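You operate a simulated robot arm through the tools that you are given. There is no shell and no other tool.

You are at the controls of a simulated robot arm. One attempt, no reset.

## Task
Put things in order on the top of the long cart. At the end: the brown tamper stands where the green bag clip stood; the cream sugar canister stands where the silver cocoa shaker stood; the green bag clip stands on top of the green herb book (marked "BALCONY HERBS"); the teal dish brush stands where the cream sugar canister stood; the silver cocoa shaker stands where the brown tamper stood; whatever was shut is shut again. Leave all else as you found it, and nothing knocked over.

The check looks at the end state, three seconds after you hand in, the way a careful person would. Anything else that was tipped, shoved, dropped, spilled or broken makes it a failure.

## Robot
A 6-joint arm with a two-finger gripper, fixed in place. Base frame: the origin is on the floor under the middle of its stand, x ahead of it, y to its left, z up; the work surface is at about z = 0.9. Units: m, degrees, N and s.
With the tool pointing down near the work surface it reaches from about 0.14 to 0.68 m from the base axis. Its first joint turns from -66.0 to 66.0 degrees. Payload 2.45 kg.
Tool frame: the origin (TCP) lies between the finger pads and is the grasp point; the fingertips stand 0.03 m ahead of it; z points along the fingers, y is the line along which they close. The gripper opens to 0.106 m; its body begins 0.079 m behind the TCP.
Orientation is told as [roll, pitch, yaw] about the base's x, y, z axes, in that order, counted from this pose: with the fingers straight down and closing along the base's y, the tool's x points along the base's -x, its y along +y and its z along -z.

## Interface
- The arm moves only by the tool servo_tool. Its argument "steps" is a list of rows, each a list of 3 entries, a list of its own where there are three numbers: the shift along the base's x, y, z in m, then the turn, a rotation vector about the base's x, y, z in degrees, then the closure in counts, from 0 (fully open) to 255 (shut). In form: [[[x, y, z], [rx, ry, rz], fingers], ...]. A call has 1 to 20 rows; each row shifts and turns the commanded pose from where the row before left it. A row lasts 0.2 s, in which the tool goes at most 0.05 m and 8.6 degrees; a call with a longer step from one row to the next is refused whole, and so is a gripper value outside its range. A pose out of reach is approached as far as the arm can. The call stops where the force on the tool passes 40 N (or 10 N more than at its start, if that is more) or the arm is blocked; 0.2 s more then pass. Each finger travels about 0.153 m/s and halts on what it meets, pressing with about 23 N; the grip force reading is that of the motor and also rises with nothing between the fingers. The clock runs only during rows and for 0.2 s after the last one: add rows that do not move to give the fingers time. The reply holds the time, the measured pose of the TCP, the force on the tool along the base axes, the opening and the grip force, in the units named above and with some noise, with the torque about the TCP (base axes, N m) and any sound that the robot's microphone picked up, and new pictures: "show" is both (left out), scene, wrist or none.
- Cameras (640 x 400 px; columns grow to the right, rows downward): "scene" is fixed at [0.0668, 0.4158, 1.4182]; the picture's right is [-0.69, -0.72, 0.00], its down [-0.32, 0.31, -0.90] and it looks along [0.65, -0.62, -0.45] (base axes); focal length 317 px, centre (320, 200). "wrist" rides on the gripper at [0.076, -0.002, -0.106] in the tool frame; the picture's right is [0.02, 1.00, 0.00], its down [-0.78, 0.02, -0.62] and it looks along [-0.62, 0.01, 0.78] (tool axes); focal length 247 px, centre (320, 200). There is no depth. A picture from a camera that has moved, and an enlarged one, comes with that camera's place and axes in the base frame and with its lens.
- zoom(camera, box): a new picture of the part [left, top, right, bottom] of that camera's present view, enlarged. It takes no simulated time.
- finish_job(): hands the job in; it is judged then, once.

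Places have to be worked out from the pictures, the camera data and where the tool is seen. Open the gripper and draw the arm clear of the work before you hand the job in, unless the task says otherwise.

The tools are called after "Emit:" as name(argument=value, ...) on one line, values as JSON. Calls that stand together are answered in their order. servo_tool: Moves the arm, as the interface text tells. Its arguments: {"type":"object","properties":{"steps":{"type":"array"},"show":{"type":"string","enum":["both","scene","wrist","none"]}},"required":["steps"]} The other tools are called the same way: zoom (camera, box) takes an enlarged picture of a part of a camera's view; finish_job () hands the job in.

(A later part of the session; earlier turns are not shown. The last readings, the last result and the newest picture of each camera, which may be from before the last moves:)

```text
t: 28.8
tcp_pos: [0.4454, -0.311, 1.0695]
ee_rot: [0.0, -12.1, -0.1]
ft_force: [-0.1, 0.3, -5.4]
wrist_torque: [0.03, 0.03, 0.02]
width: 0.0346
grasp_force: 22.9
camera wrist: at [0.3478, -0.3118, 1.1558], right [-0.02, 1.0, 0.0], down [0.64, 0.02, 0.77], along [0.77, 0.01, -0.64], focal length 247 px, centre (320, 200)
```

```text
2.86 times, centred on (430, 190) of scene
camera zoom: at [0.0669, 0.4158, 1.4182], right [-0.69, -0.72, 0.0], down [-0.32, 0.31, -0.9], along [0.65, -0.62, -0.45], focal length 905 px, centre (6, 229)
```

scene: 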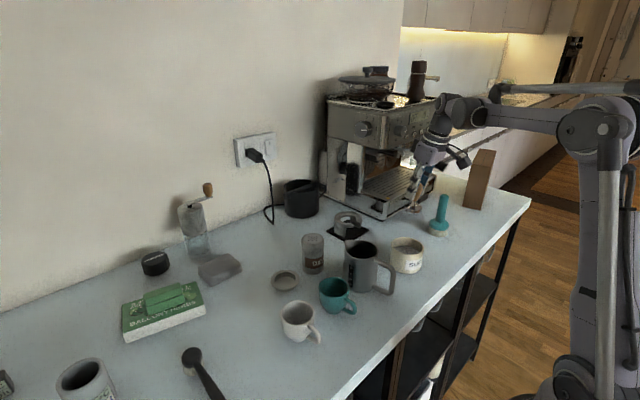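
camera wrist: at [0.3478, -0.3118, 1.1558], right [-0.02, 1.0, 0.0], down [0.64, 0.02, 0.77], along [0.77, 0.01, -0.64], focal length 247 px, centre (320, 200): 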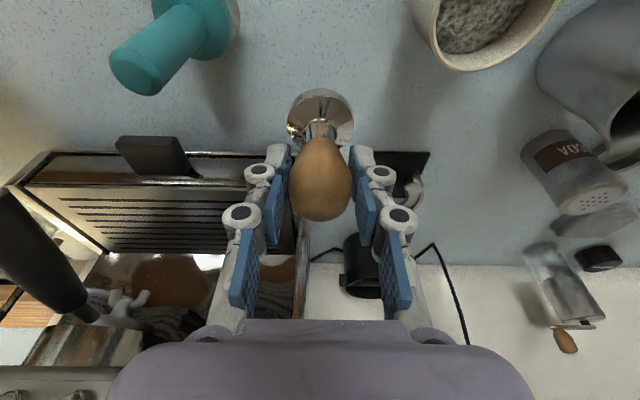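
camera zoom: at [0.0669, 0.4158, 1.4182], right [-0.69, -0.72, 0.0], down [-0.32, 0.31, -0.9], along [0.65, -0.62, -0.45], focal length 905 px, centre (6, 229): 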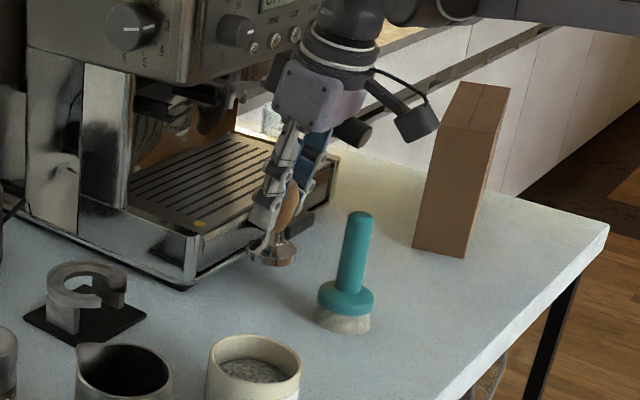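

The tamper hangs unchanged relative to the tool (5 N weight). I carry it over at z≈1.10, around the shaker, and descend towards the former clip spot at (0.688, 0.0095).

Emit:
servo_tool(steps=[[[0, 0.015, 0.02], [0, 0, 0], 205], [[0, 0.03, 0.015], [0, 0, 0], 205], [[0.01, 0.035, 0], [0, 0, 0], 205], [[0.015, 0.035, 0], [0, 0, 0], 205], [[0.015, 0.035, 0], [0, 0, 0], 205], [[0.015, 0.035, 0], [0, 0, 0], 205], [[0.02, 0.03, 0], [0, 0, 0], 205], [[0.025, 0.03, 0], [0, 0, 0], 205], [[0.025, 0.025, 0], [0, 0, 0], 205], [[0.03, 0.02, 0], [0, 0, 0], 205], [[0.025, 0.015, -0.015], [0, 0, 0], 205], [[0.025, 0.01, -0.02], [0, 0, 0], 205], [[0.02, 0.005, -0.02], [0, 0, 0], 205], [[0.018, 0.0005, -0.02], [0, 0, 0], 205], [[0, 0, 0], [0, 0, 0], 205], [[0, 0, 0], [0, 0, 0], 205]])

Emit:
zoom(camera="scene", box=[200, 150, 340, 290])

```text
t: 32.2
tcp_pos: [0.6878, 0.0106, 1.028]
ee_rot: [0.0, -12.1, -0.1]
ft_force: [-0.3, 0.2, -5.3]
wrist_torque: [-0.02, 0.02, 0.0]
width: 0.0349
grasp_force: 22.7
camera wrist: at [0.5914, 0.0094, 1.1152], right [-0.02, 1.0, 0.0], down [0.64, 0.02, 0.77], along [0.77, 0.01, -0.64], focal length 247 px, centre (320, 200)
```

scene: 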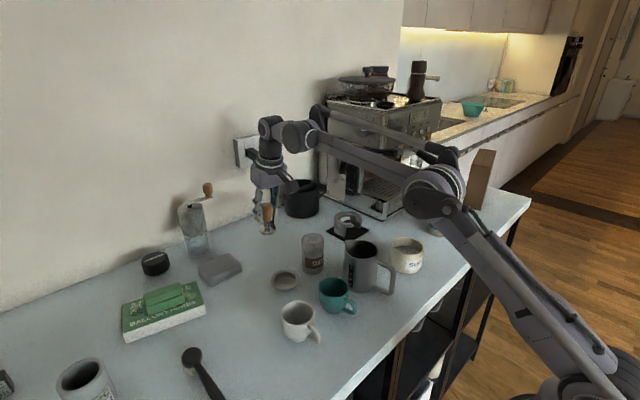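
wrist: 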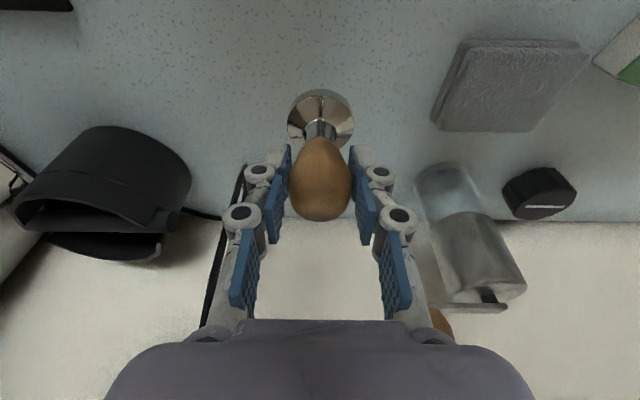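

```text
2.86 times, centred on (270, 220) of scene
camera zoom: at [0.0669, 0.4158, 1.4182], right [-0.69, -0.72, 0.0], down [-0.32, 0.31, -0.9], along [0.65, -0.62, -0.45], focal length 905 px, centre (463, 143)
```

zoom: 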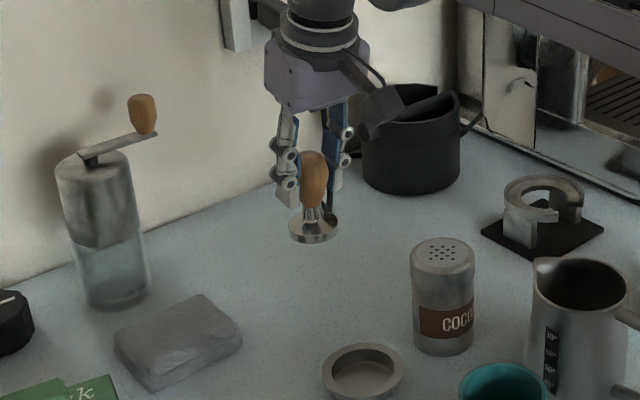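

Reached without any reach flag and the tamper is upright above the old clip spot. I lower it most of the way.

Emit:
servo_tool(steps=[[[0, -0.0005, -0.02], [0, 0, 0], 205], [[0, -0.0005, -0.02], [0, 0, 0], 205], [[0, 0, -0.012], [0, 0, 0], 205], [[0, 0, -0.004], [0, 0, 0], 205], [[0, 0, 0], [0, 0, 0], 205], [[0, 0, 0], [0, 0, 0], 205]])

```text
t: 33.6
tcp_pos: [0.6885, 0.0081, 0.9721]
ee_rot: [0.0, -12.1, 0.0]
ft_force: [1.5, 0.6, -5.1]
wrist_torque: [0.01, 0.02, 0.01]
width: 0.0346
grasp_force: 23.8
camera wrist: at [0.5907, 0.008, 1.059], right [-0.02, 1.0, 0.0], down [0.64, 0.02, 0.77], along [0.77, 0.01, -0.64], focal length 247 px, centre (320, 200)
```

scene: 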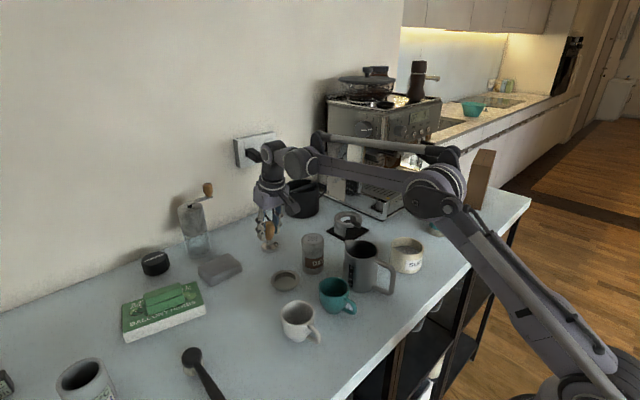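
wrist: 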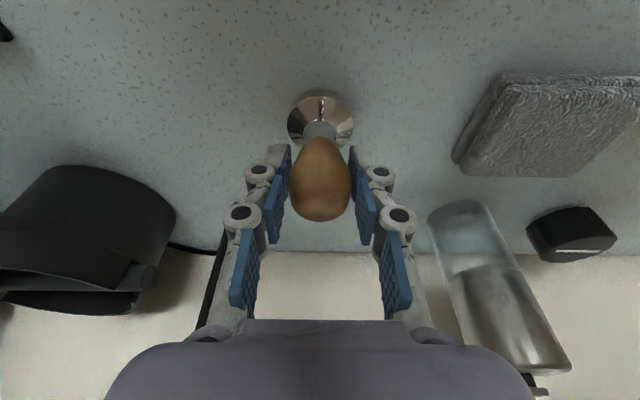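

Still hanging free. I lower the last few millimetres in small steps.

Emit:
servo_tool(steps=[[[0, 0.001, -0.002], [0, 0, 0], 205], [[0, 0, -0.002], [0, 0, 0], 205], [[0, 0, 0], [0, 0, 0], 205]], show="none")

```text
t: 34.4
tcp_pos: [0.6875, 0.0091, 0.9674]
ee_rot: [0.0, -12.1, -0.1]
ft_force: [-0.6, -0.4, 5.3]
wrist_torque: [-0.01, 0.04, 0.04]
width: 0.0348
grasp_force: 22.7
```

Base is on the table (force now +5 N). I open the fingers to 65 mm and look.

Emit:
servo_tool(steps=[[[0, 0, 0.0005], [0, 0, 0], 180], [[0, 0, 0], [0, 0, 0], 150], [[0, 0, 0], [0, 0, 0], 110], [[0, 0, 0], [0, 0, 0], 90], [[0, 0, 0], [0, 0, 0], 90]])

Emit:
zoom(camera="scene", box=[200, 150, 340, 290])

```text
t: 35.6
tcp_pos: [0.6871, 0.0092, 0.9678]
ee_rot: [0.0, -12.1, -0.1]
ft_force: [-0.3, -0.2, -0.9]
wrist_torque: [-0.01, -0.01, -0.03]
width: 0.0686
grasp_force: 0.1
camera wrist: at [0.5907, 0.0088, 1.0557], right [-0.02, 1.0, 0.0], down [0.64, 0.02, 0.77], along [0.77, 0.01, -0.64], focal length 247 px, centre (320, 200)
```

scene: 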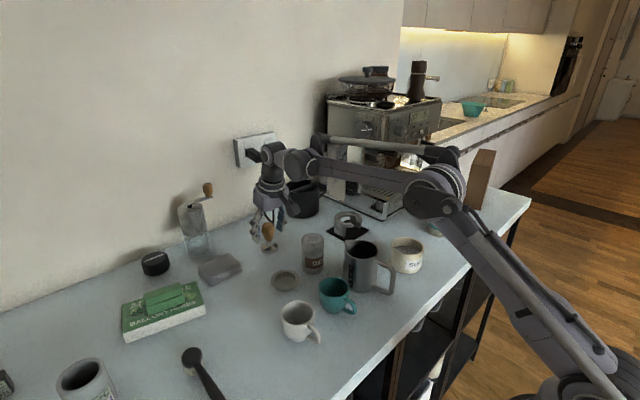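
wrist: 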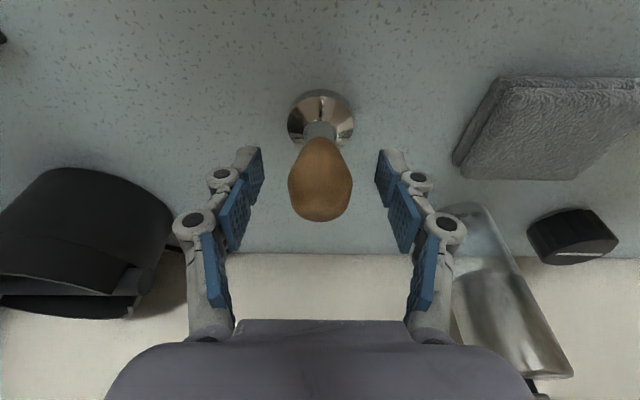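

```text
2.86 times, centred on (270, 220) of scene
camera zoom: at [0.0668, 0.4158, 1.4182], right [-0.69, -0.72, 0.0], down [-0.32, 0.31, -0.9], along [0.65, -0.62, -0.45], focal length 905 px, centre (463, 143)
```

zoom: 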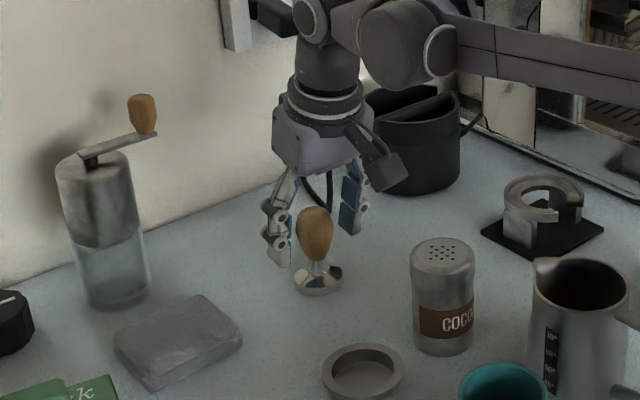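

The tamper stands upright at the clip's old spot. I rise, pull back, straighten the tool and look at the shaker.

Emit:
servo_tool(steps=[[[-0.005, 0, 0.025], [0, 0, 0], 90], [[-0.008, 0, 0.04], [0, 0, 0], 90], [[-0.01, 0, 0.04], [0, 0, 0], 60], [[-0.03, -0.005, 0.015], [0, 3.0, 0], 30], [[-0.035, -0.005, 0.01], [0, 3.0, 0], 0], [[-0.035, -0.007, 0.01], [0, 3.0, 0], 0], [[-0.035, -0.007, 0], [0, 3.1, 0], 0], [[-0.03, -0.005, 0], [0, 0, 0], 0], [[0, 0, 0], [0, 0, 0], 0], [[0, 0, 0], [0, 0, 0], 0]])

Emit:
zoom(camera="wrist", box=[220, 40, 460, 190])

```text
t: 37.8
tcp_pos: [0.5006, -0.0199, 1.1094]
ee_rot: [0.0, 0.0, -0.1]
ft_force: [-0.1, -0.6, 0.3]
wrist_torque: [-0.04, 0.0, -0.01]
width: 0.106
grasp_force: 0.1
camera wrist: at [0.4237, -0.0212, 1.2148], right [-0.02, 1.0, 0.0], down [0.78, 0.02, 0.62], along [0.62, 0.01, -0.78], focal length 247 px, centre (320, 200)
```

scene: 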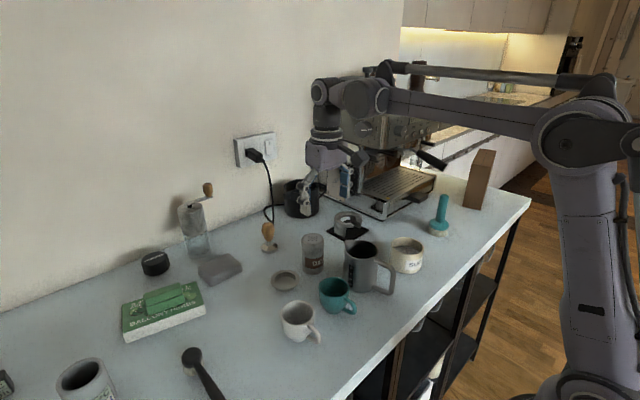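
wrist: 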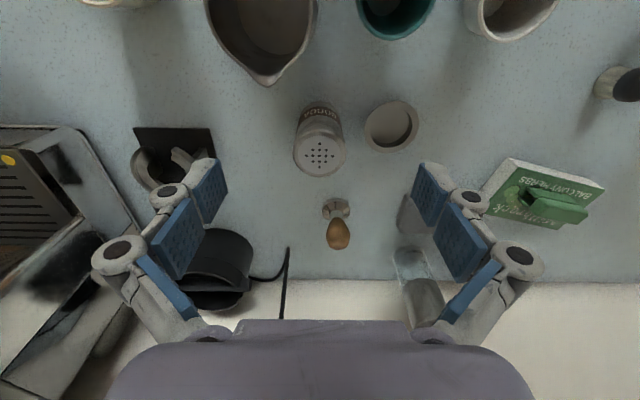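

```text
2.67 times, centred on (340, 115) of wrist
camera zoom: at [0.4237, -0.0212, 1.2148], right [-0.02, 1.0, 0.0], down [0.78, 0.02, 0.62], along [0.62, 0.01, -0.78], focal length 659 px, centre (267, 427)
```

zoom: 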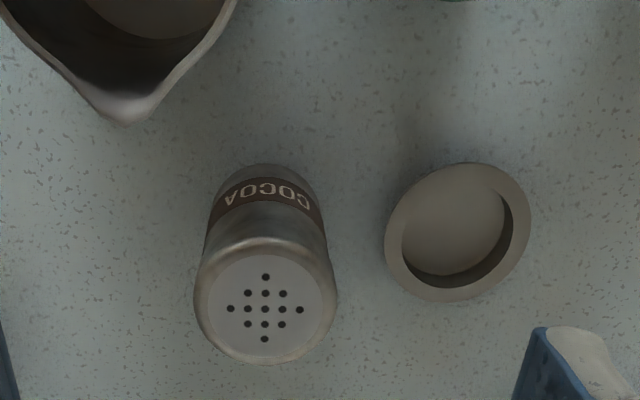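

The shaker is at (0.545, -0.0205), 54 mm wide and 89 mm tall. A shallow dish lies close on its left (edge y≈0.035), so I come in with the fingers opened only to 68 mm.

Emit:
servo_tool(steps=[[[0.022, -0.0005, -0.02], [0, 0, 0], 50], [[0.022, 0, -0.02], [0, 0, 0], 91], [[0, 0, -0.01], [0, 0, 0], 91], [[0, 0, 0], [0, 0, 0], 91], [[0, 0, 0], [0, 0, 0], 91]])

Emit:
zoom(camera="wrist", box=[200, 20, 440, 220])

```text
t: 39.0
tcp_pos: [0.5433, -0.0202, 1.0587]
ee_rot: [0.0, -0.1, -0.1]
ft_force: [0.5, -0.1, -0.5]
wrist_torque: [0.01, -0.01, -0.02]
width: 0.0683
grasp_force: 0.1
camera wrist: at [0.4675, -0.0203, 1.1643], right [-0.02, 1.0, 0.0], down [0.78, 0.02, 0.62], along [0.62, 0.01, -0.78], focal length 247 px, centre (320, 200)
```

scene: 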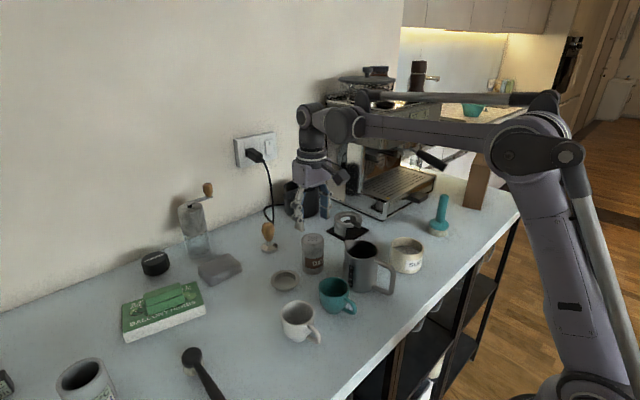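
wrist: 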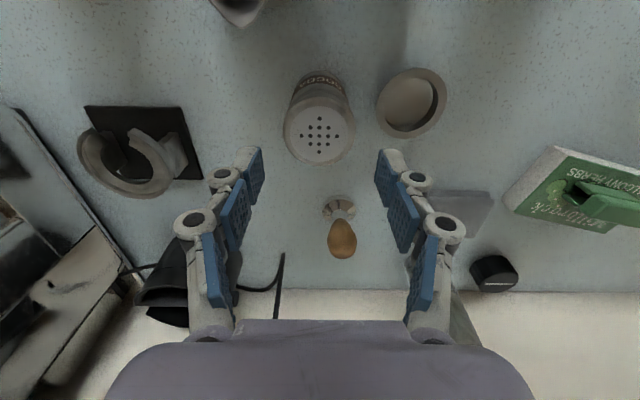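

```text
2.00 times, centred on (320, 120) of wrist
camera zoom: at [0.4675, -0.0203, 1.1643], right [-0.02, 1.0, 0.0], down [0.78, 0.02, 0.62], along [0.62, 0.01, -0.78], focal length 494 px, centre (320, 360)
```

zoom: 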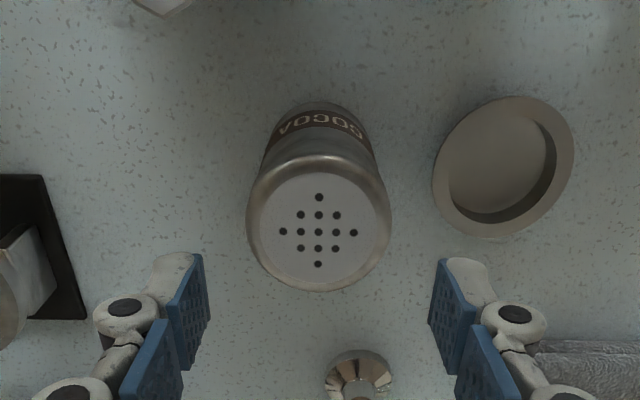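

Centred; I descend around the shaker to z≈0.957.

Emit:
servo_tool(steps=[[[0.002, 0, -0.03], [0, 0, 0], 91], [[0, 0, -0.03], [0, 0, 0], 91], [[0, 0, -0.025], [0, 0, 0], 91], [[0, 0, -0.017], [0, 0, 0], 91], [[0, 0, 0], [0, 0, 0], 91], [[0, 0, 0], [0, 0, 0], 91]])

Emit:
zoom(camera="scene", box=[250, 190, 390, 310])

```text
t: 40.4
tcp_pos: [0.5454, -0.0188, 0.9572]
ee_rot: [0.1, 0.1, -0.1]
ft_force: [0.6, 0.0, -0.2]
wrist_torque: [-0.03, 0.02, -0.03]
width: 0.0681
grasp_force: 0.2
camera wrist: at [0.4696, -0.0203, 1.0618], right [-0.02, 1.0, 0.0], down [0.78, 0.02, 0.62], along [0.62, 0.01, -0.78], focal length 247 px, centre (320, 200)
```

scene: 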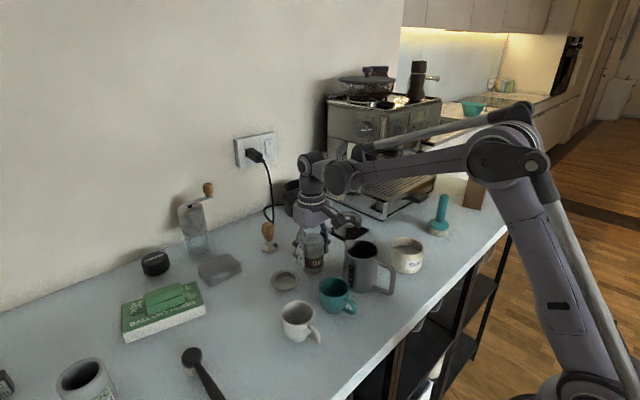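
wrist: 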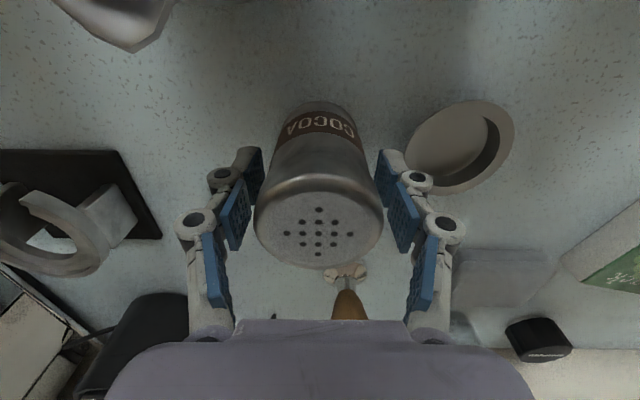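

```text
3.33 times, centred on (320, 250) of scene
camera zoom: at [0.0668, 0.4158, 1.4182], right [-0.69, -0.72, 0.0], down [-0.32, 0.31, -0.9], along [0.65, -0.62, -0.45], focal length 1056 px, centre (320, 33)
```

zoom: 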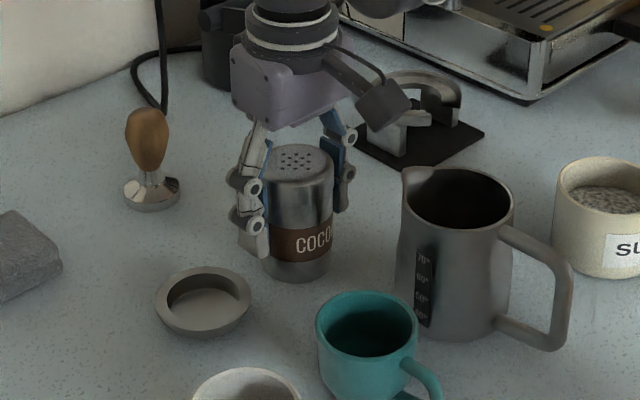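

Fingers straddle the shaker symmetrically. I close on it.

Emit:
servo_tool(steps=[[[0, 0, 0], [0, 0, 0], 110], [[0, 0, 0], [0, 0, 0], 130], [[0, 0, 0], [0, 0, 0], 160], [[0, 0, 0], [0, 0, 0], 160]], show="none")

```text
t: 41.4
tcp_pos: [0.5465, -0.019, 0.9558]
ee_rot: [0.0, -0.1, -0.1]
ft_force: [0.2, -0.5, 3.5]
wrist_torque: [-0.03, 0.02, -0.02]
width: 0.0551
grasp_force: 22.9
```

Shaker gripped at 55 mm. I lift and carry it level at z≈1.08 to the tamper's old spot.

Emit:
servo_tool(steps=[[[0, 0, 0.01], [0, 0, 0], 160], [[0, 0, 0.03], [0, 0, 0], 160], [[0, 0, 0.04], [0, 0, 0], 160], [[0, 0, 0.045], [0, 0, 0], 160], [[-0.005, -0.02, 0], [0, 0, 0], 160], [[-0.01, -0.03, 0], [0, 0, 0], 160], [[-0.01, -0.035, 0], [0, 0, 0], 160], [[-0.012, -0.035, 0], [0, 0, 0], 160], [[-0.013, -0.035, 0], [0, 0, 0], 160], [[-0.013, -0.035, 0], [0, 0, 0], 160], [[-0.013, -0.035, 0], [0, 0, 0], 160], [[-0.013, -0.035, 0], [0, 0, 0], 160], [[-0.0125, -0.0305, 0], [0, 0, 0], 160], [[0, 0, 0], [0, 0, 0], 160], [[0, 0, 0], [0, 0, 0], 160]])

Emit:
zoom(camera="scene", box=[370, 120, 490, 260])

```text
t: 44.6
tcp_pos: [0.4459, -0.3097, 1.0804]
ee_rot: [0.0, 0.0, -0.1]
ft_force: [1.0, -0.4, -1.3]
wrist_torque: [-0.03, -0.01, 0.0]
width: 0.0553
grasp_force: 22.6
camera wrist: at [0.3683, -0.3117, 1.1865], right [-0.02, 1.0, 0.0], down [0.78, 0.02, 0.62], along [0.62, 0.01, -0.78], focal length 247 px, centre (320, 200)
```

scene: 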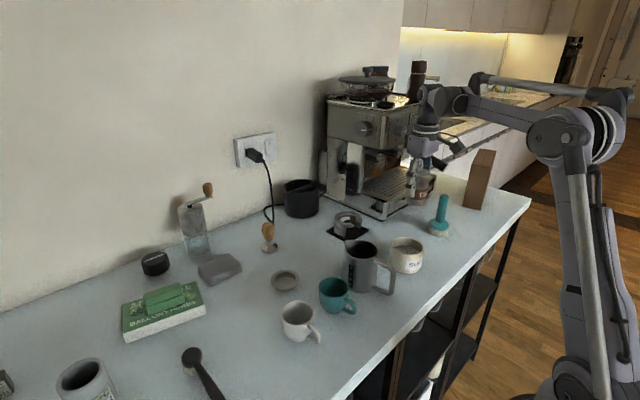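
wrist: 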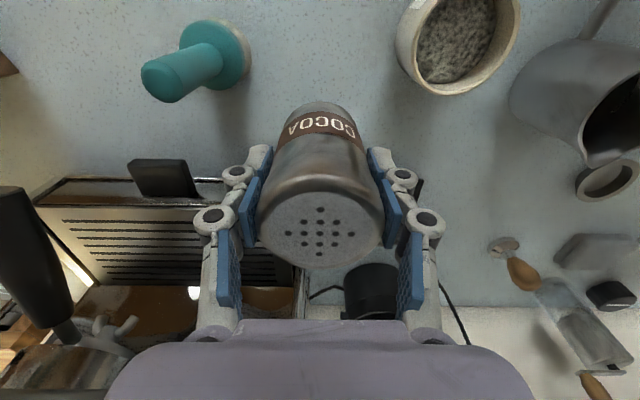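

```text
2.86 times, centred on (430, 190) of scene
camera zoom: at [0.0668, 0.4158, 1.4182], right [-0.69, -0.72, 0.0], down [-0.32, 0.31, -0.9], along [0.65, -0.62, -0.45], focal length 905 px, centre (6, 229)
```

zoom: 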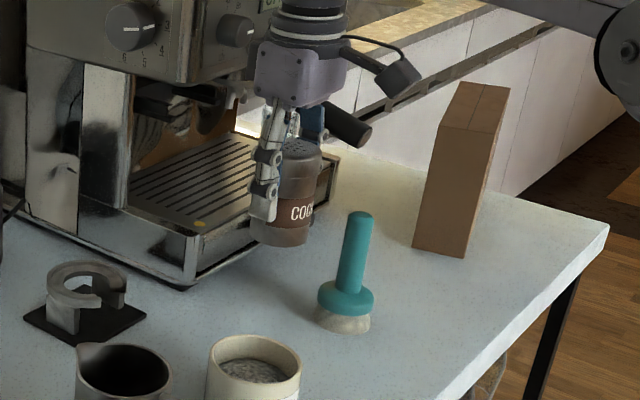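

The shaker is above the tamper's old spot, upright. I lower it most of the way.

Emit:
servo_tool(steps=[[[-0.0015, 0, -0.03], [0, 0, 0], 160], [[0, 0, -0.035], [0, 0, 0], 160], [[0, 0, -0.03], [0, 0, 0], 160], [[0, 0, -0.02], [0, 0, 0], 160], [[0, 0, -0.004], [0, 0, 0], 160], [[0, 0, 0], [0, 0, 0], 160]])

```text
t: 46.0
tcp_pos: [0.4438, -0.31, 0.9632]
ee_rot: [0.1, 0.0, -0.1]
ft_force: [-0.6, 0.9, -1.5]
wrist_torque: [0.0, 0.01, -0.01]
width: 0.0552
grasp_force: 23.1
camera wrist: at [0.3668, -0.311, 1.0684], right [-0.02, 1.0, 0.0], down [0.78, 0.02, 0.62], along [0.62, 0.01, -0.78], focal length 247 px, centre (320, 200)
```

scene: 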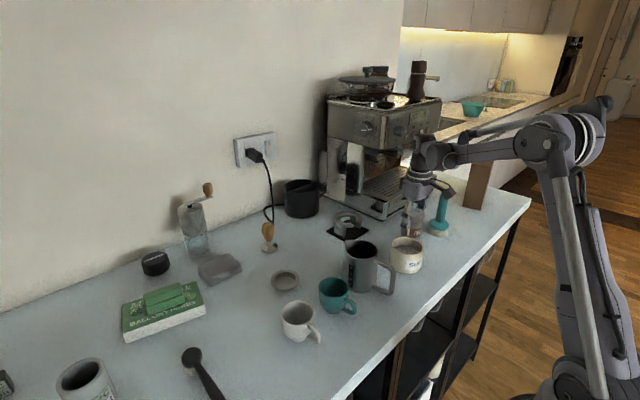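
wrist: 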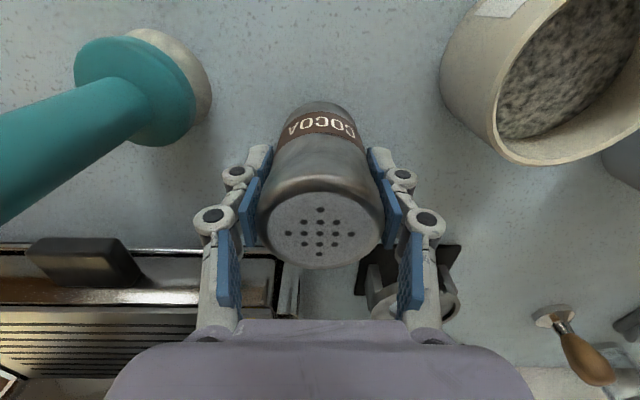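

About 6 mm to go; small steps to contact.

Emit:
servo_tool(steps=[[[0, 0, -0.003], [0, 0, 0], 160], [[0, 0, -0.002], [0, 0, 0], 160], [[0, 0, -0.001], [0, 0, 0], 160], [[0, 0, 0], [0, 0, 0], 160]], show="none")

```text
t: 47.0
tcp_pos: [0.443, -0.31, 0.9553]
ee_rot: [0.0, 0.0, -0.1]
ft_force: [0.0, 0.2, -1.5]
wrist_torque: [-0.05, 0.0, 0.0]
width: 0.0553
grasp_force: 23.8
```

No contact yet; one more millimetre at a time.

Emit:
servo_tool(steps=[[[0, 0, -0.001], [0, 0, 0], 160], [[0, 0, -0.001], [0, 0, 0], 160], [[0, 0, 0], [0, 0, 0], 160]], show="none")

```text
t: 47.8
tcp_pos: [0.4425, -0.3095, 0.955]
ee_rot: [-0.1, 0.0, -0.2]
ft_force: [-0.3, 0.2, 16.0]
wrist_torque: [-0.01, 0.05, -0.01]
width: 0.0551
grasp_force: 22.4
```

Contact. I unload slightly and open the fingers to 68 mm.

Emit:
servo_tool(steps=[[[0.0, 0, 0.001], [0, 0, 0], 150], [[0, 0, 0], [0, 0, 0], 115], [[0, 0, 0], [0, 0, 0], 91], [[0, 0, 0], [0, 0, 0], 91]])

```text
t: 48.8
tcp_pos: [0.4423, -0.3103, 0.9555]
ee_rot: [0.0, 0.0, -0.1]
ft_force: [0.3, 0.1, -0.6]
wrist_torque: [0.01, 0.02, 0.0]
width: 0.0681
grasp_force: 0.2
camera wrist: at [0.3664, -0.3109, 1.0613], right [-0.02, 1.0, 0.0], down [0.78, 0.02, 0.62], along [0.62, 0.01, -0.78], focal length 247 px, centre (320, 200)
```

scene: 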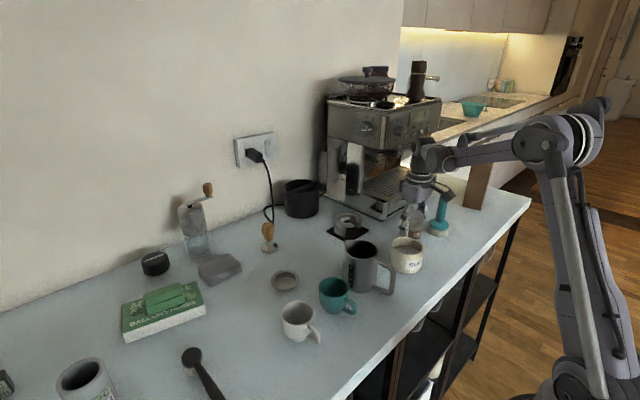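
wrist: 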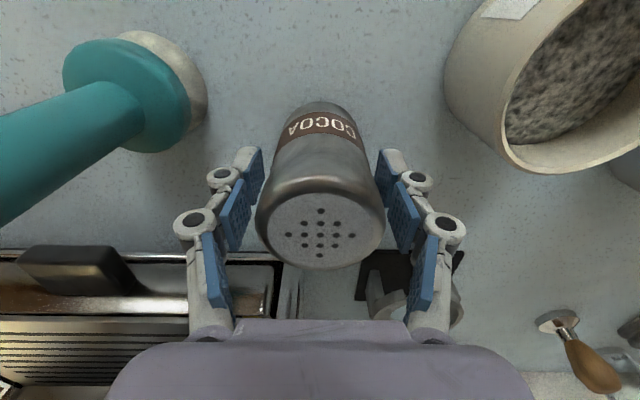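

The shaker stands on its own. I rise straight up, then shift to view the sugar canister.

Emit:
servo_tool(steps=[[[0, 0, 0.025], [0, 0, 0], 91], [[0, 0, 0.04], [0, 0, 0], 91], [[0, 0, 0.04], [0, 0, 0], 91], [[0, 0, 0.04], [0, 0, 0], 91], [[-0.02, 0.03, 0.01], [0, 0, 0], 50], [[-0.02, 0.03, 0], [0, 0, 0], 0], [[-0.02, 0.03, 0], [0, 0, 0], 0], [[-0.02, 0.025, 0], [0, 0, 0], 0], [[-0.012, 0, 0], [0, 0, 0], 0], [[0, 0, 0], [0, 0, 0], 0], [[0, 0, 0], [0, 0, 0], 0]])

Emit:
zoom(camera="wrist", box=[220, 20, 460, 170])

Emit:
zoom(camera="scene", box=[330, 190, 470, 310])

```text
t: 51.2
tcp_pos: [0.3499, -0.1948, 1.1104]
ee_rot: [0.0, 0.0, -0.1]
ft_force: [-0.1, 0.2, -0.6]
wrist_torque: [0.0, 0.01, -0.01]
width: 0.1056
grasp_force: 0.0
camera wrist: at [0.2742, -0.1954, 1.216], right [-0.02, 1.0, 0.0], down [0.78, 0.02, 0.62], along [0.62, 0.01, -0.78], focal length 247 px, centre (320, 200)
```

scene: 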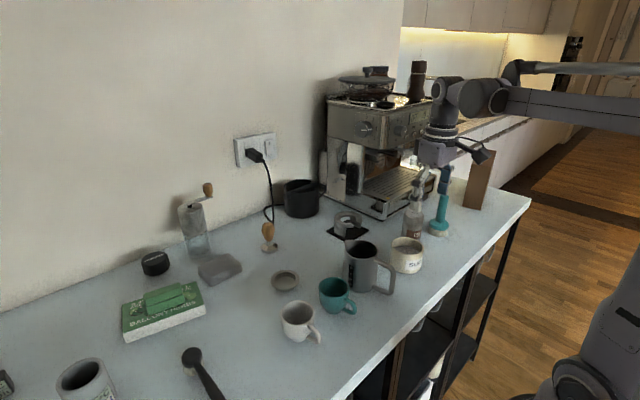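
wrist: 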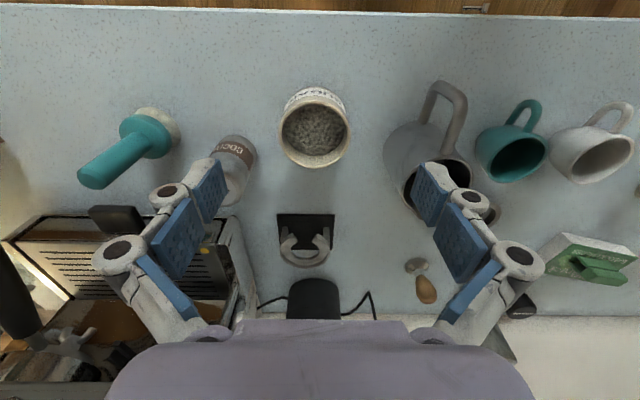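

```text
2.67 times, centred on (340, 95) of wrist
camera zoom: at [0.2742, -0.1954, 1.216], right [-0.02, 1.0, 0.0], down [0.78, 0.02, 0.62], along [0.62, 0.01, -0.78], focal length 659 px, centre (267, 480)
```

zoom: 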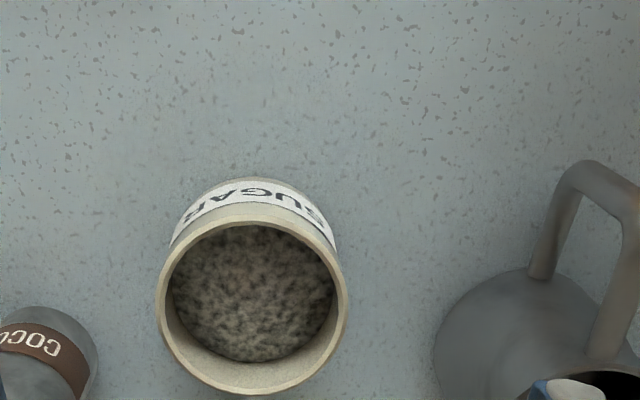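

```text
3.33 times, centred on (400, 250) of scene
camera zoom: at [0.0668, 0.4158, 1.4182], right [-0.69, -0.72, 0.0], down [-0.32, 0.31, -0.9], along [0.65, -0.62, -0.45], focal length 1056 px, centre (53, 33)
```

zoom: 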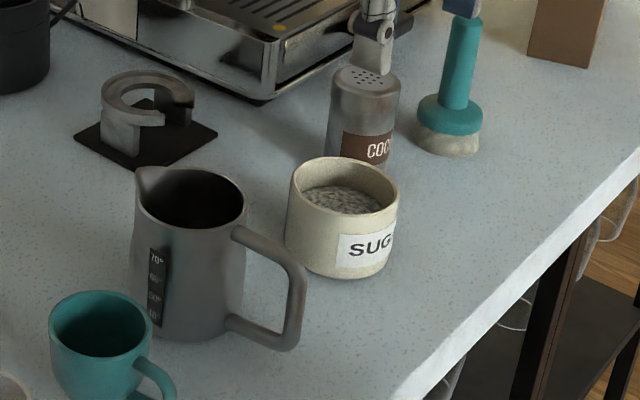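

The canister measures about 81 mm across and 61 mm tall, centred near (0.390, -0.2005). Its future place is close to the dish and pitcher spout, so I'll grip it with the closing line turned 60°, which is free at both ends. I rotate above it and look.

Emit:
servo_tool(steps=[[[0.005, -0.0007, -0.002], [0, 0, 7.5], 0], [[0.005, -0.0007, -0.002], [0, 0, 7.5], 0], [[0.005, -0.0007, -0.002], [0, 0, 7.5], 0], [[0.005, -0.0007, -0.002], [0, 0, 7.5], 0], [[0.005, -0.0007, -0.002], [0, 0, 7.5], 0], [[0.005, -0.0007, -0.002], [0, 0, 7.5], 0], [[0.005, -0.0007, -0.002], [0, 0, 7.5], 0], [[0.005, -0.0007, -0.002], [0, 0, 7.5], 0], [[0, 0, 0], [0, 0, 0], 0], [[0, 0, 0], [0, 0, 0], 0]])

Emit:
zoom(camera="wrist", box=[200, 40, 440, 240])

```text
t: 53.4
tcp_pos: [0.3902, -0.2002, 1.0943]
ee_rot: [0.0, 0.0, 60.1]
ft_force: [-0.2, -0.3, 0.0]
wrist_torque: [-0.03, -0.02, 0.01]
width: 0.1058
grasp_force: 0.1
camera wrist: at [0.3535, -0.267, 1.2006], right [-0.88, 0.48, 0.0], down [0.38, 0.69, 0.62], along [0.3, 0.54, -0.78], focal length 247 px, centre (320, 200)
```

scene: 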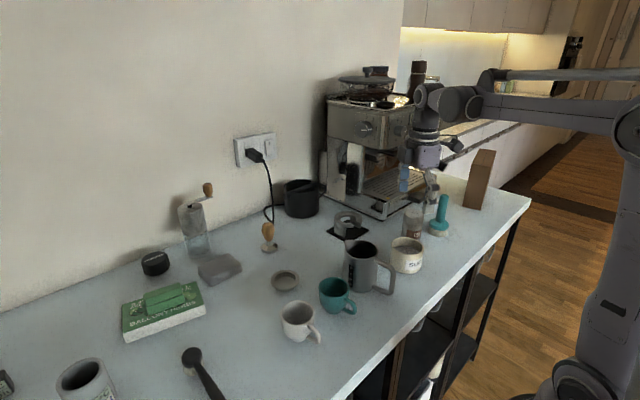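
wrist: 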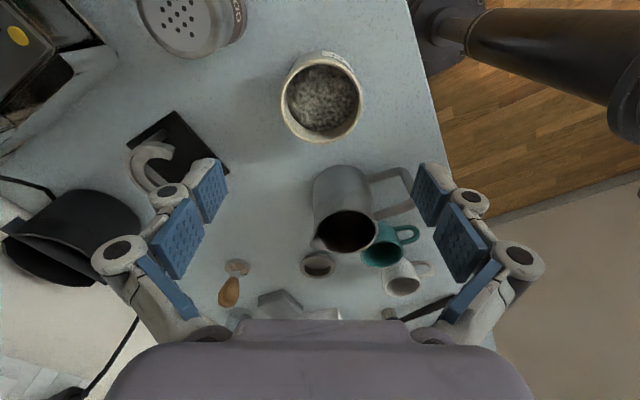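

```text
2.00 times, centred on (320, 140) of wrist
camera zoom: at [0.3535, -0.267, 1.2006], right [-0.88, 0.48, 0.0], down [0.38, 0.69, 0.62], along [0.3, 0.54, -0.78], focal length 494 px, centre (320, 320)
```

zoom: 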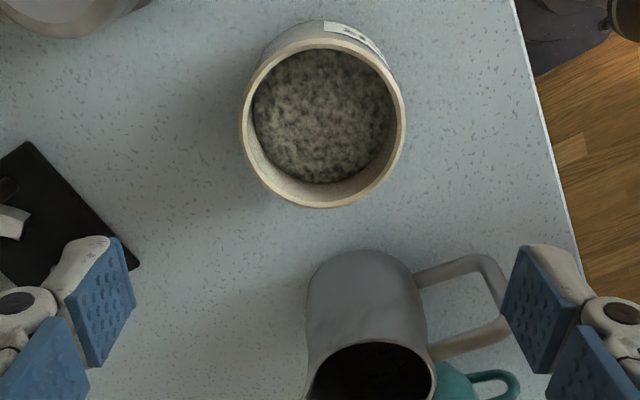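

The canister centre comes out at (0.389, -0.200), right under the TCP, and both fingers have free room. I descend around it.

Emit:
servo_tool(steps=[[[-0.001, 0.0003, -0.035], [0, 0, 0], 0], [[0, 0, -0.035], [0, 0, 0], 0], [[0, 0, -0.03], [0, 0, 0], 0], [[0, 0, -0.02], [0, 0, 0], 0], [[0, 0, 0], [0, 0, 0], 0], [[0, 0, 0], [0, 0, 0], 0]])

Emit:
zoom(camera="scene", box=[330, 170, 470, 310])

```text
t: 54.8
tcp_pos: [0.3897, -0.1985, 0.9735]
ee_rot: [0.0, 0.1, 59.9]
ft_force: [-0.5, 0.0, -0.5]
wrist_torque: [0.03, 0.02, 0.04]
width: 0.1059
grasp_force: 0.1
camera wrist: at [0.3525, -0.2664, 1.0796], right [-0.88, 0.48, 0.0], down [0.38, 0.69, 0.62], along [0.3, 0.54, -0.78], focal length 247 px, centre (320, 200)
```

scene: 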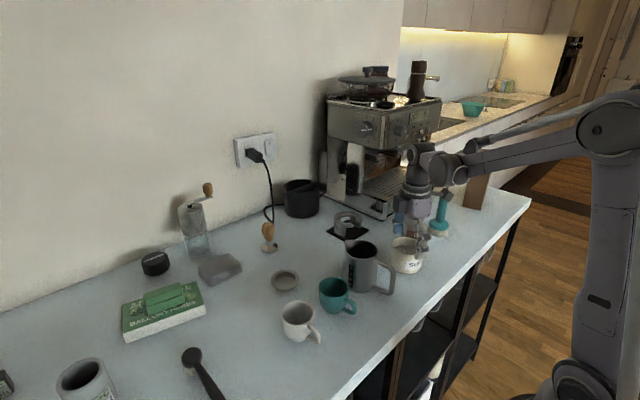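
wrist: 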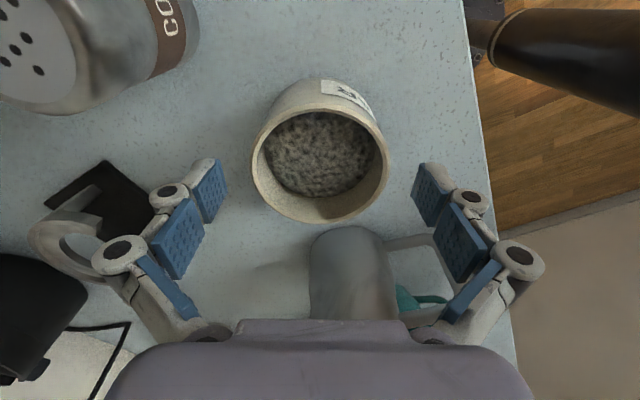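

```text
2.86 times, centred on (400, 240) of scene
camera zoom: at [0.0668, 0.4158, 1.4182], right [-0.69, -0.72, 0.0], down [-0.32, 0.31, -0.9], along [0.65, -0.62, -0.45], focal length 905 px, centre (91, 86)
```

zoom: 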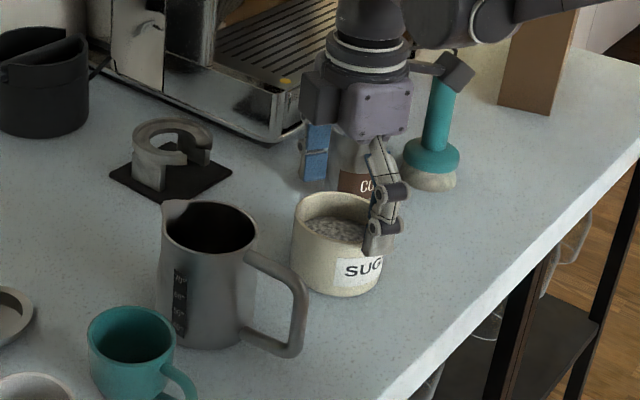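

Well centred with about 15 mm free on each side. I go down to grasp height z≈0.943.

Emit:
servo_tool(steps=[[[0, 0, -0.015], [0, 0, 0], 0], [[0, 0, -0.015], [0, 0, 0], 0], [[0, 0, 0], [0, 0, 0], 0], [[0, 0, 0], [0, 0, 0], 0]], show="wrist")

```text
t: 55.8
tcp_pos: [0.3893, -0.201, 0.9446]
ee_rot: [0.0, -0.1, 60.0]
ft_force: [0.1, -0.3, 0.2]
wrist_torque: [0.01, 0.02, -0.03]
width: 0.1058
grasp_force: 0.1
camera wrist: at [0.3526, -0.2668, 1.0498], right [-0.88, 0.48, 0.0], down [0.38, 0.69, 0.62], along [0.3, 0.54, -0.78], focal length 247 px, centre (320, 200)
```

wrist: 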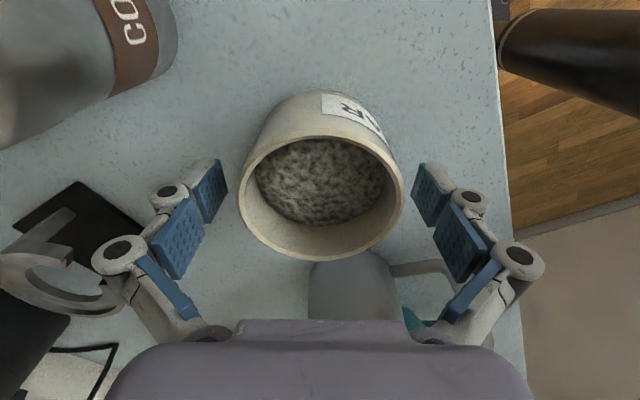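

Symmetric. I close gently on the canister.

Emit:
servo_tool(steps=[[[0, 0, 0], [0, 0, 0], 30], [[0, 0, 0], [0, 0, 0], 55], [[0, 0, 0], [0, 0, 0], 75], [[0, 0, 0], [0, 0, 0], 100], [[0, 0, 0], [0, 0, 0], 100]], show="wrist")

```text
t: 57.0
tcp_pos: [0.3903, -0.1996, 0.9447]
ee_rot: [0.0, -0.2, 59.8]
ft_force: [-0.8, 0.4, 2.8]
wrist_torque: [0.07, 0.08, 0.08]
width: 0.0754
grasp_force: 22.9
camera wrist: at [0.3525, -0.2668, 1.05], right [-0.88, 0.48, 0.0], down [0.38, 0.69, 0.62], along [0.3, 0.54, -0.78], focal length 247 px, centre (320, 200)
```

wrist: 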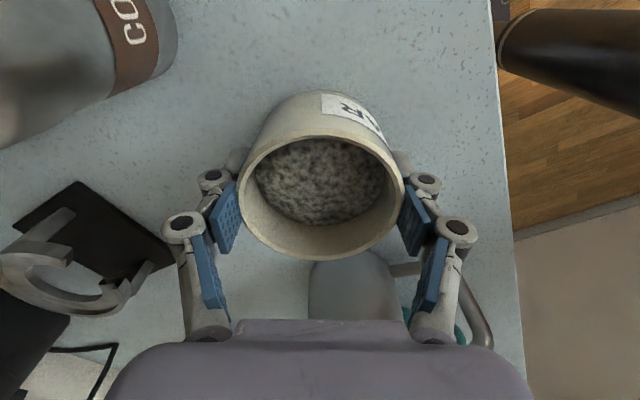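

Gripped at 75 mm. I lift smoothly to z≈1.085 and carry it level over to the shaker's old spot.

Emit:
servo_tool(steps=[[[0, 0, 0.01], [0, 0, 0], 100], [[0, 0, 0.025], [0, 0, 0], 100], [[0, 0, 0.035], [0, 0, 0], 100], [[0, 0, 0.035], [0, 0, 0], 100], [[0, 0, 0.03], [0, 0, 0], 100], [[0, 0, 0.01], [0, 0, 0], 100], [[0, 0, 0], [0, 0, 0], 100]])

```text
t: 58.6
tcp_pos: [0.3905, -0.2014, 1.0907]
ee_rot: [-0.1, 0.0, 59.8]
ft_force: [-1.1, -0.3, -5.2]
wrist_torque: [-0.01, 0.01, 0.01]
width: 0.0753
grasp_force: 23.1
camera wrist: at [0.353, -0.2674, 1.1955], right [-0.88, 0.48, 0.0], down [0.38, 0.69, 0.62], along [0.3, 0.54, -0.78], focal length 247 px, centre (320, 200)
```

scene: 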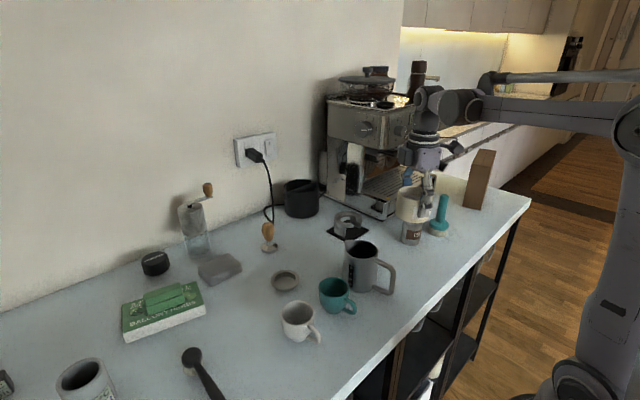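
wrist: 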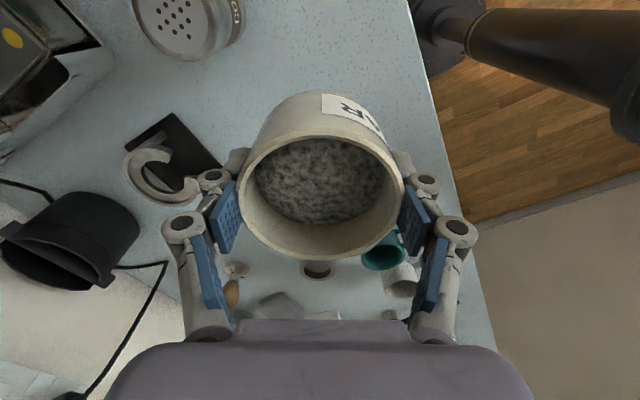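

The canister hangs level (about 5 N). I carry it along a curve beside the pitcher towards (0.5455, -0.020).

Emit:
servo_tool(steps=[[[0.015, 0.006, 0], [0, 0, 0], 100], [[0.025, 0.009, 0], [0, 0, 0], 100], [[0.025, 0.012, 0], [0, 0, 0], 100], [[0.02, 0.018, 0], [0, 0, 0], 100], [[0.02, 0.022, 0], [0, 0, 0], 100], [[0.02, 0.025, 0], [0, 0, 0], 100], [[0.015, 0.025, 0], [0, 0, 0], 100], [[0.01, 0.025, 0], [0, 0, 0], 100], [[0.005, 0.022, 0], [0, 0, 0], 100], [[0.0005, 0.016, 0], [0, 0, 0], 100], [[0, 0, 0], [0, 0, 0], 100], [[0, 0, 0], [0, 0, 0], 100]])

Emit:
zoom(camera="scene", box=[250, 170, 390, 310])

```text
t: 61.2
tcp_pos: [0.5461, -0.0205, 1.0901]
ee_rot: [0.0, 0.0, 59.9]
ft_force: [-0.7, -0.5, -6.3]
wrist_torque: [0.0, 0.0, -0.02]
width: 0.0756
grasp_force: 23.0
camera wrist: at [0.5083, -0.0874, 1.1953], right [-0.88, 0.48, 0.0], down [0.38, 0.69, 0.62], along [0.3, 0.54, -0.78], focal length 247 px, centre (320, 200)
```

scene: 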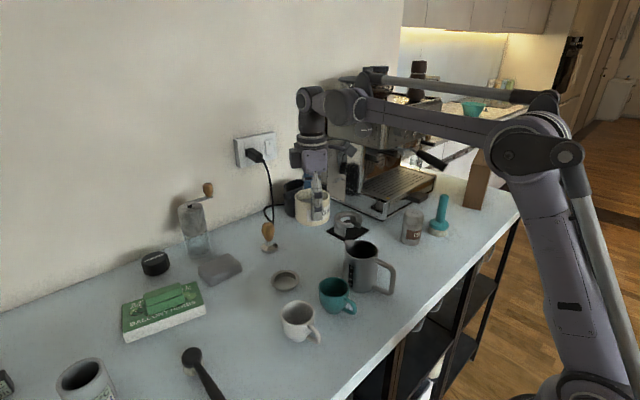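
wrist: 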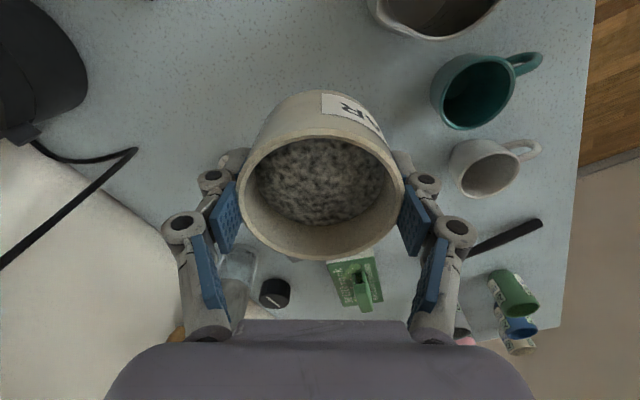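

```text
2.86 times, centred on (320, 240) of scene
camera zoom: at [0.0669, 0.4158, 1.4182], right [-0.69, -0.72, 0.0], down [-0.32, 0.31, -0.9], along [0.65, -0.62, -0.45], focal length 905 px, centre (320, 86)
```

zoom: 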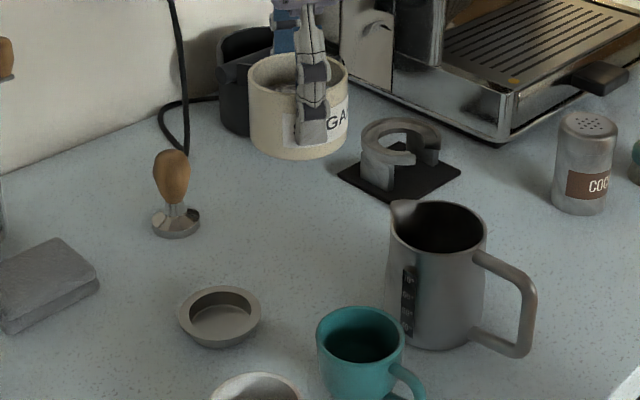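

The spot is free: dish edge at y≈0.035, pitcher spout at (0.48, -0.07). I lower the canister to just above the table.

Emit:
servo_tool(steps=[[[-0.0005, 0.0003, -0.03], [0, 0, 0], 100], [[0, 0, -0.03], [0, 0, 0], 100], [[0, 0, -0.03], [0, 0, 0], 100], [[0, 0, -0.03], [0, 0, 0], 100], [[0, 0, -0.015], [0, 0, 0], 100], [[0, 0, 0], [0, 0, 0], 100], [[0, 0, 0], [0, 0, 0], 100]])

Emit:
zoom(camera="scene", box=[250, 170, 390, 310])

```text
t: 62.8
tcp_pos: [0.545, -0.0218, 0.9545]
ee_rot: [0.0, 0.1, 59.9]
ft_force: [0.6, -1.3, -5.9]
wrist_torque: [-0.02, 0.03, -0.01]
width: 0.075
grasp_force: 22.9
camera wrist: at [0.5083, -0.0876, 1.0604], right [-0.88, 0.48, 0.0], down [0.38, 0.69, 0.62], along [0.3, 0.54, -0.78], focal length 247 px, centre (320, 200)
```

scene: 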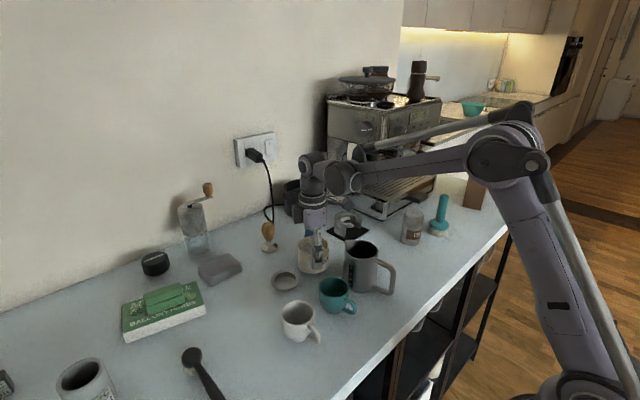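
wrist: 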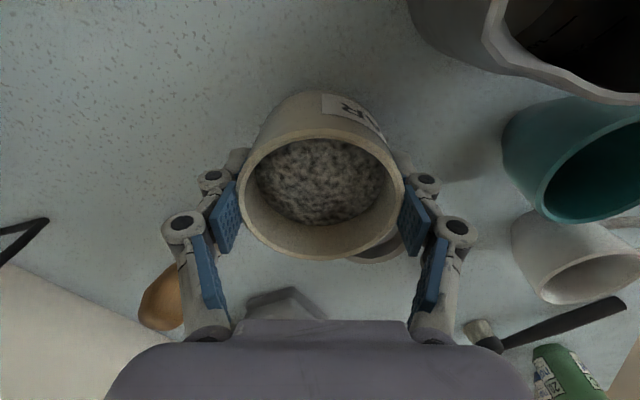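

```text
2.86 times, centred on (320, 240) of scene
camera zoom: at [0.0669, 0.4158, 1.4182], right [-0.69, -0.72, 0.0], down [-0.32, 0.31, -0.9], along [0.65, -0.62, -0.45], focal length 905 px, centre (320, 86)
```

zoom: 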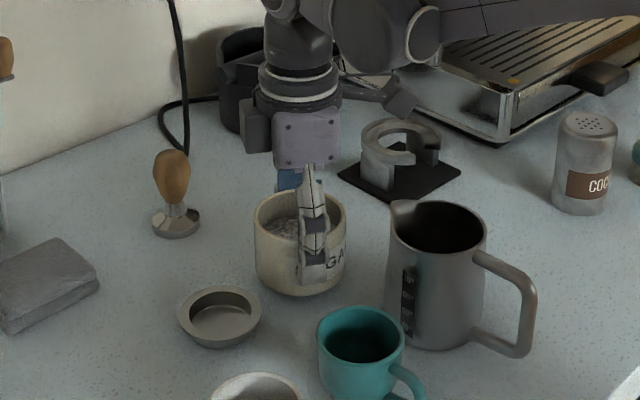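

Clear of dish and pitcher. Lower the last centimetre in small steps.

Emit:
servo_tool(steps=[[[0, 0.0008, -0.004], [0, 0, 0], 100], [[0, 0, -0.003], [0, 0, 0], 100], [[0, 0, -0.001], [0, 0, 0], 100], [[0, 0, -0.001], [0, 0, 0], 100], [[0, 0, 0], [0, 0, 0], 100]], show="none")

```text
t: 64.0
tcp_pos: [0.5444, -0.0205, 0.9447]
ee_rot: [0.0, 0.0, 60.0]
ft_force: [0.7, 0.8, -5.6]
wrist_torque: [0.04, 0.03, -0.01]
width: 0.0754
grasp_force: 22.4
```

Emit:
servo_tool(steps=[[[0, 0, -0.001], [0, 0, 0], 100], [[0, 0, -0.001], [0, 0, 0], 100], [[0, 0, 0], [0, 0, 0], 100]], show="none")

```text
t: 64.8
tcp_pos: [0.5449, -0.0196, 0.945]
ee_rot: [0.0, 0.0, 59.9]
ft_force: [1.7, 0.4, 7.1]
wrist_torque: [0.04, 0.25, 0.02]
width: 0.0751
grasp_force: 22.5
```

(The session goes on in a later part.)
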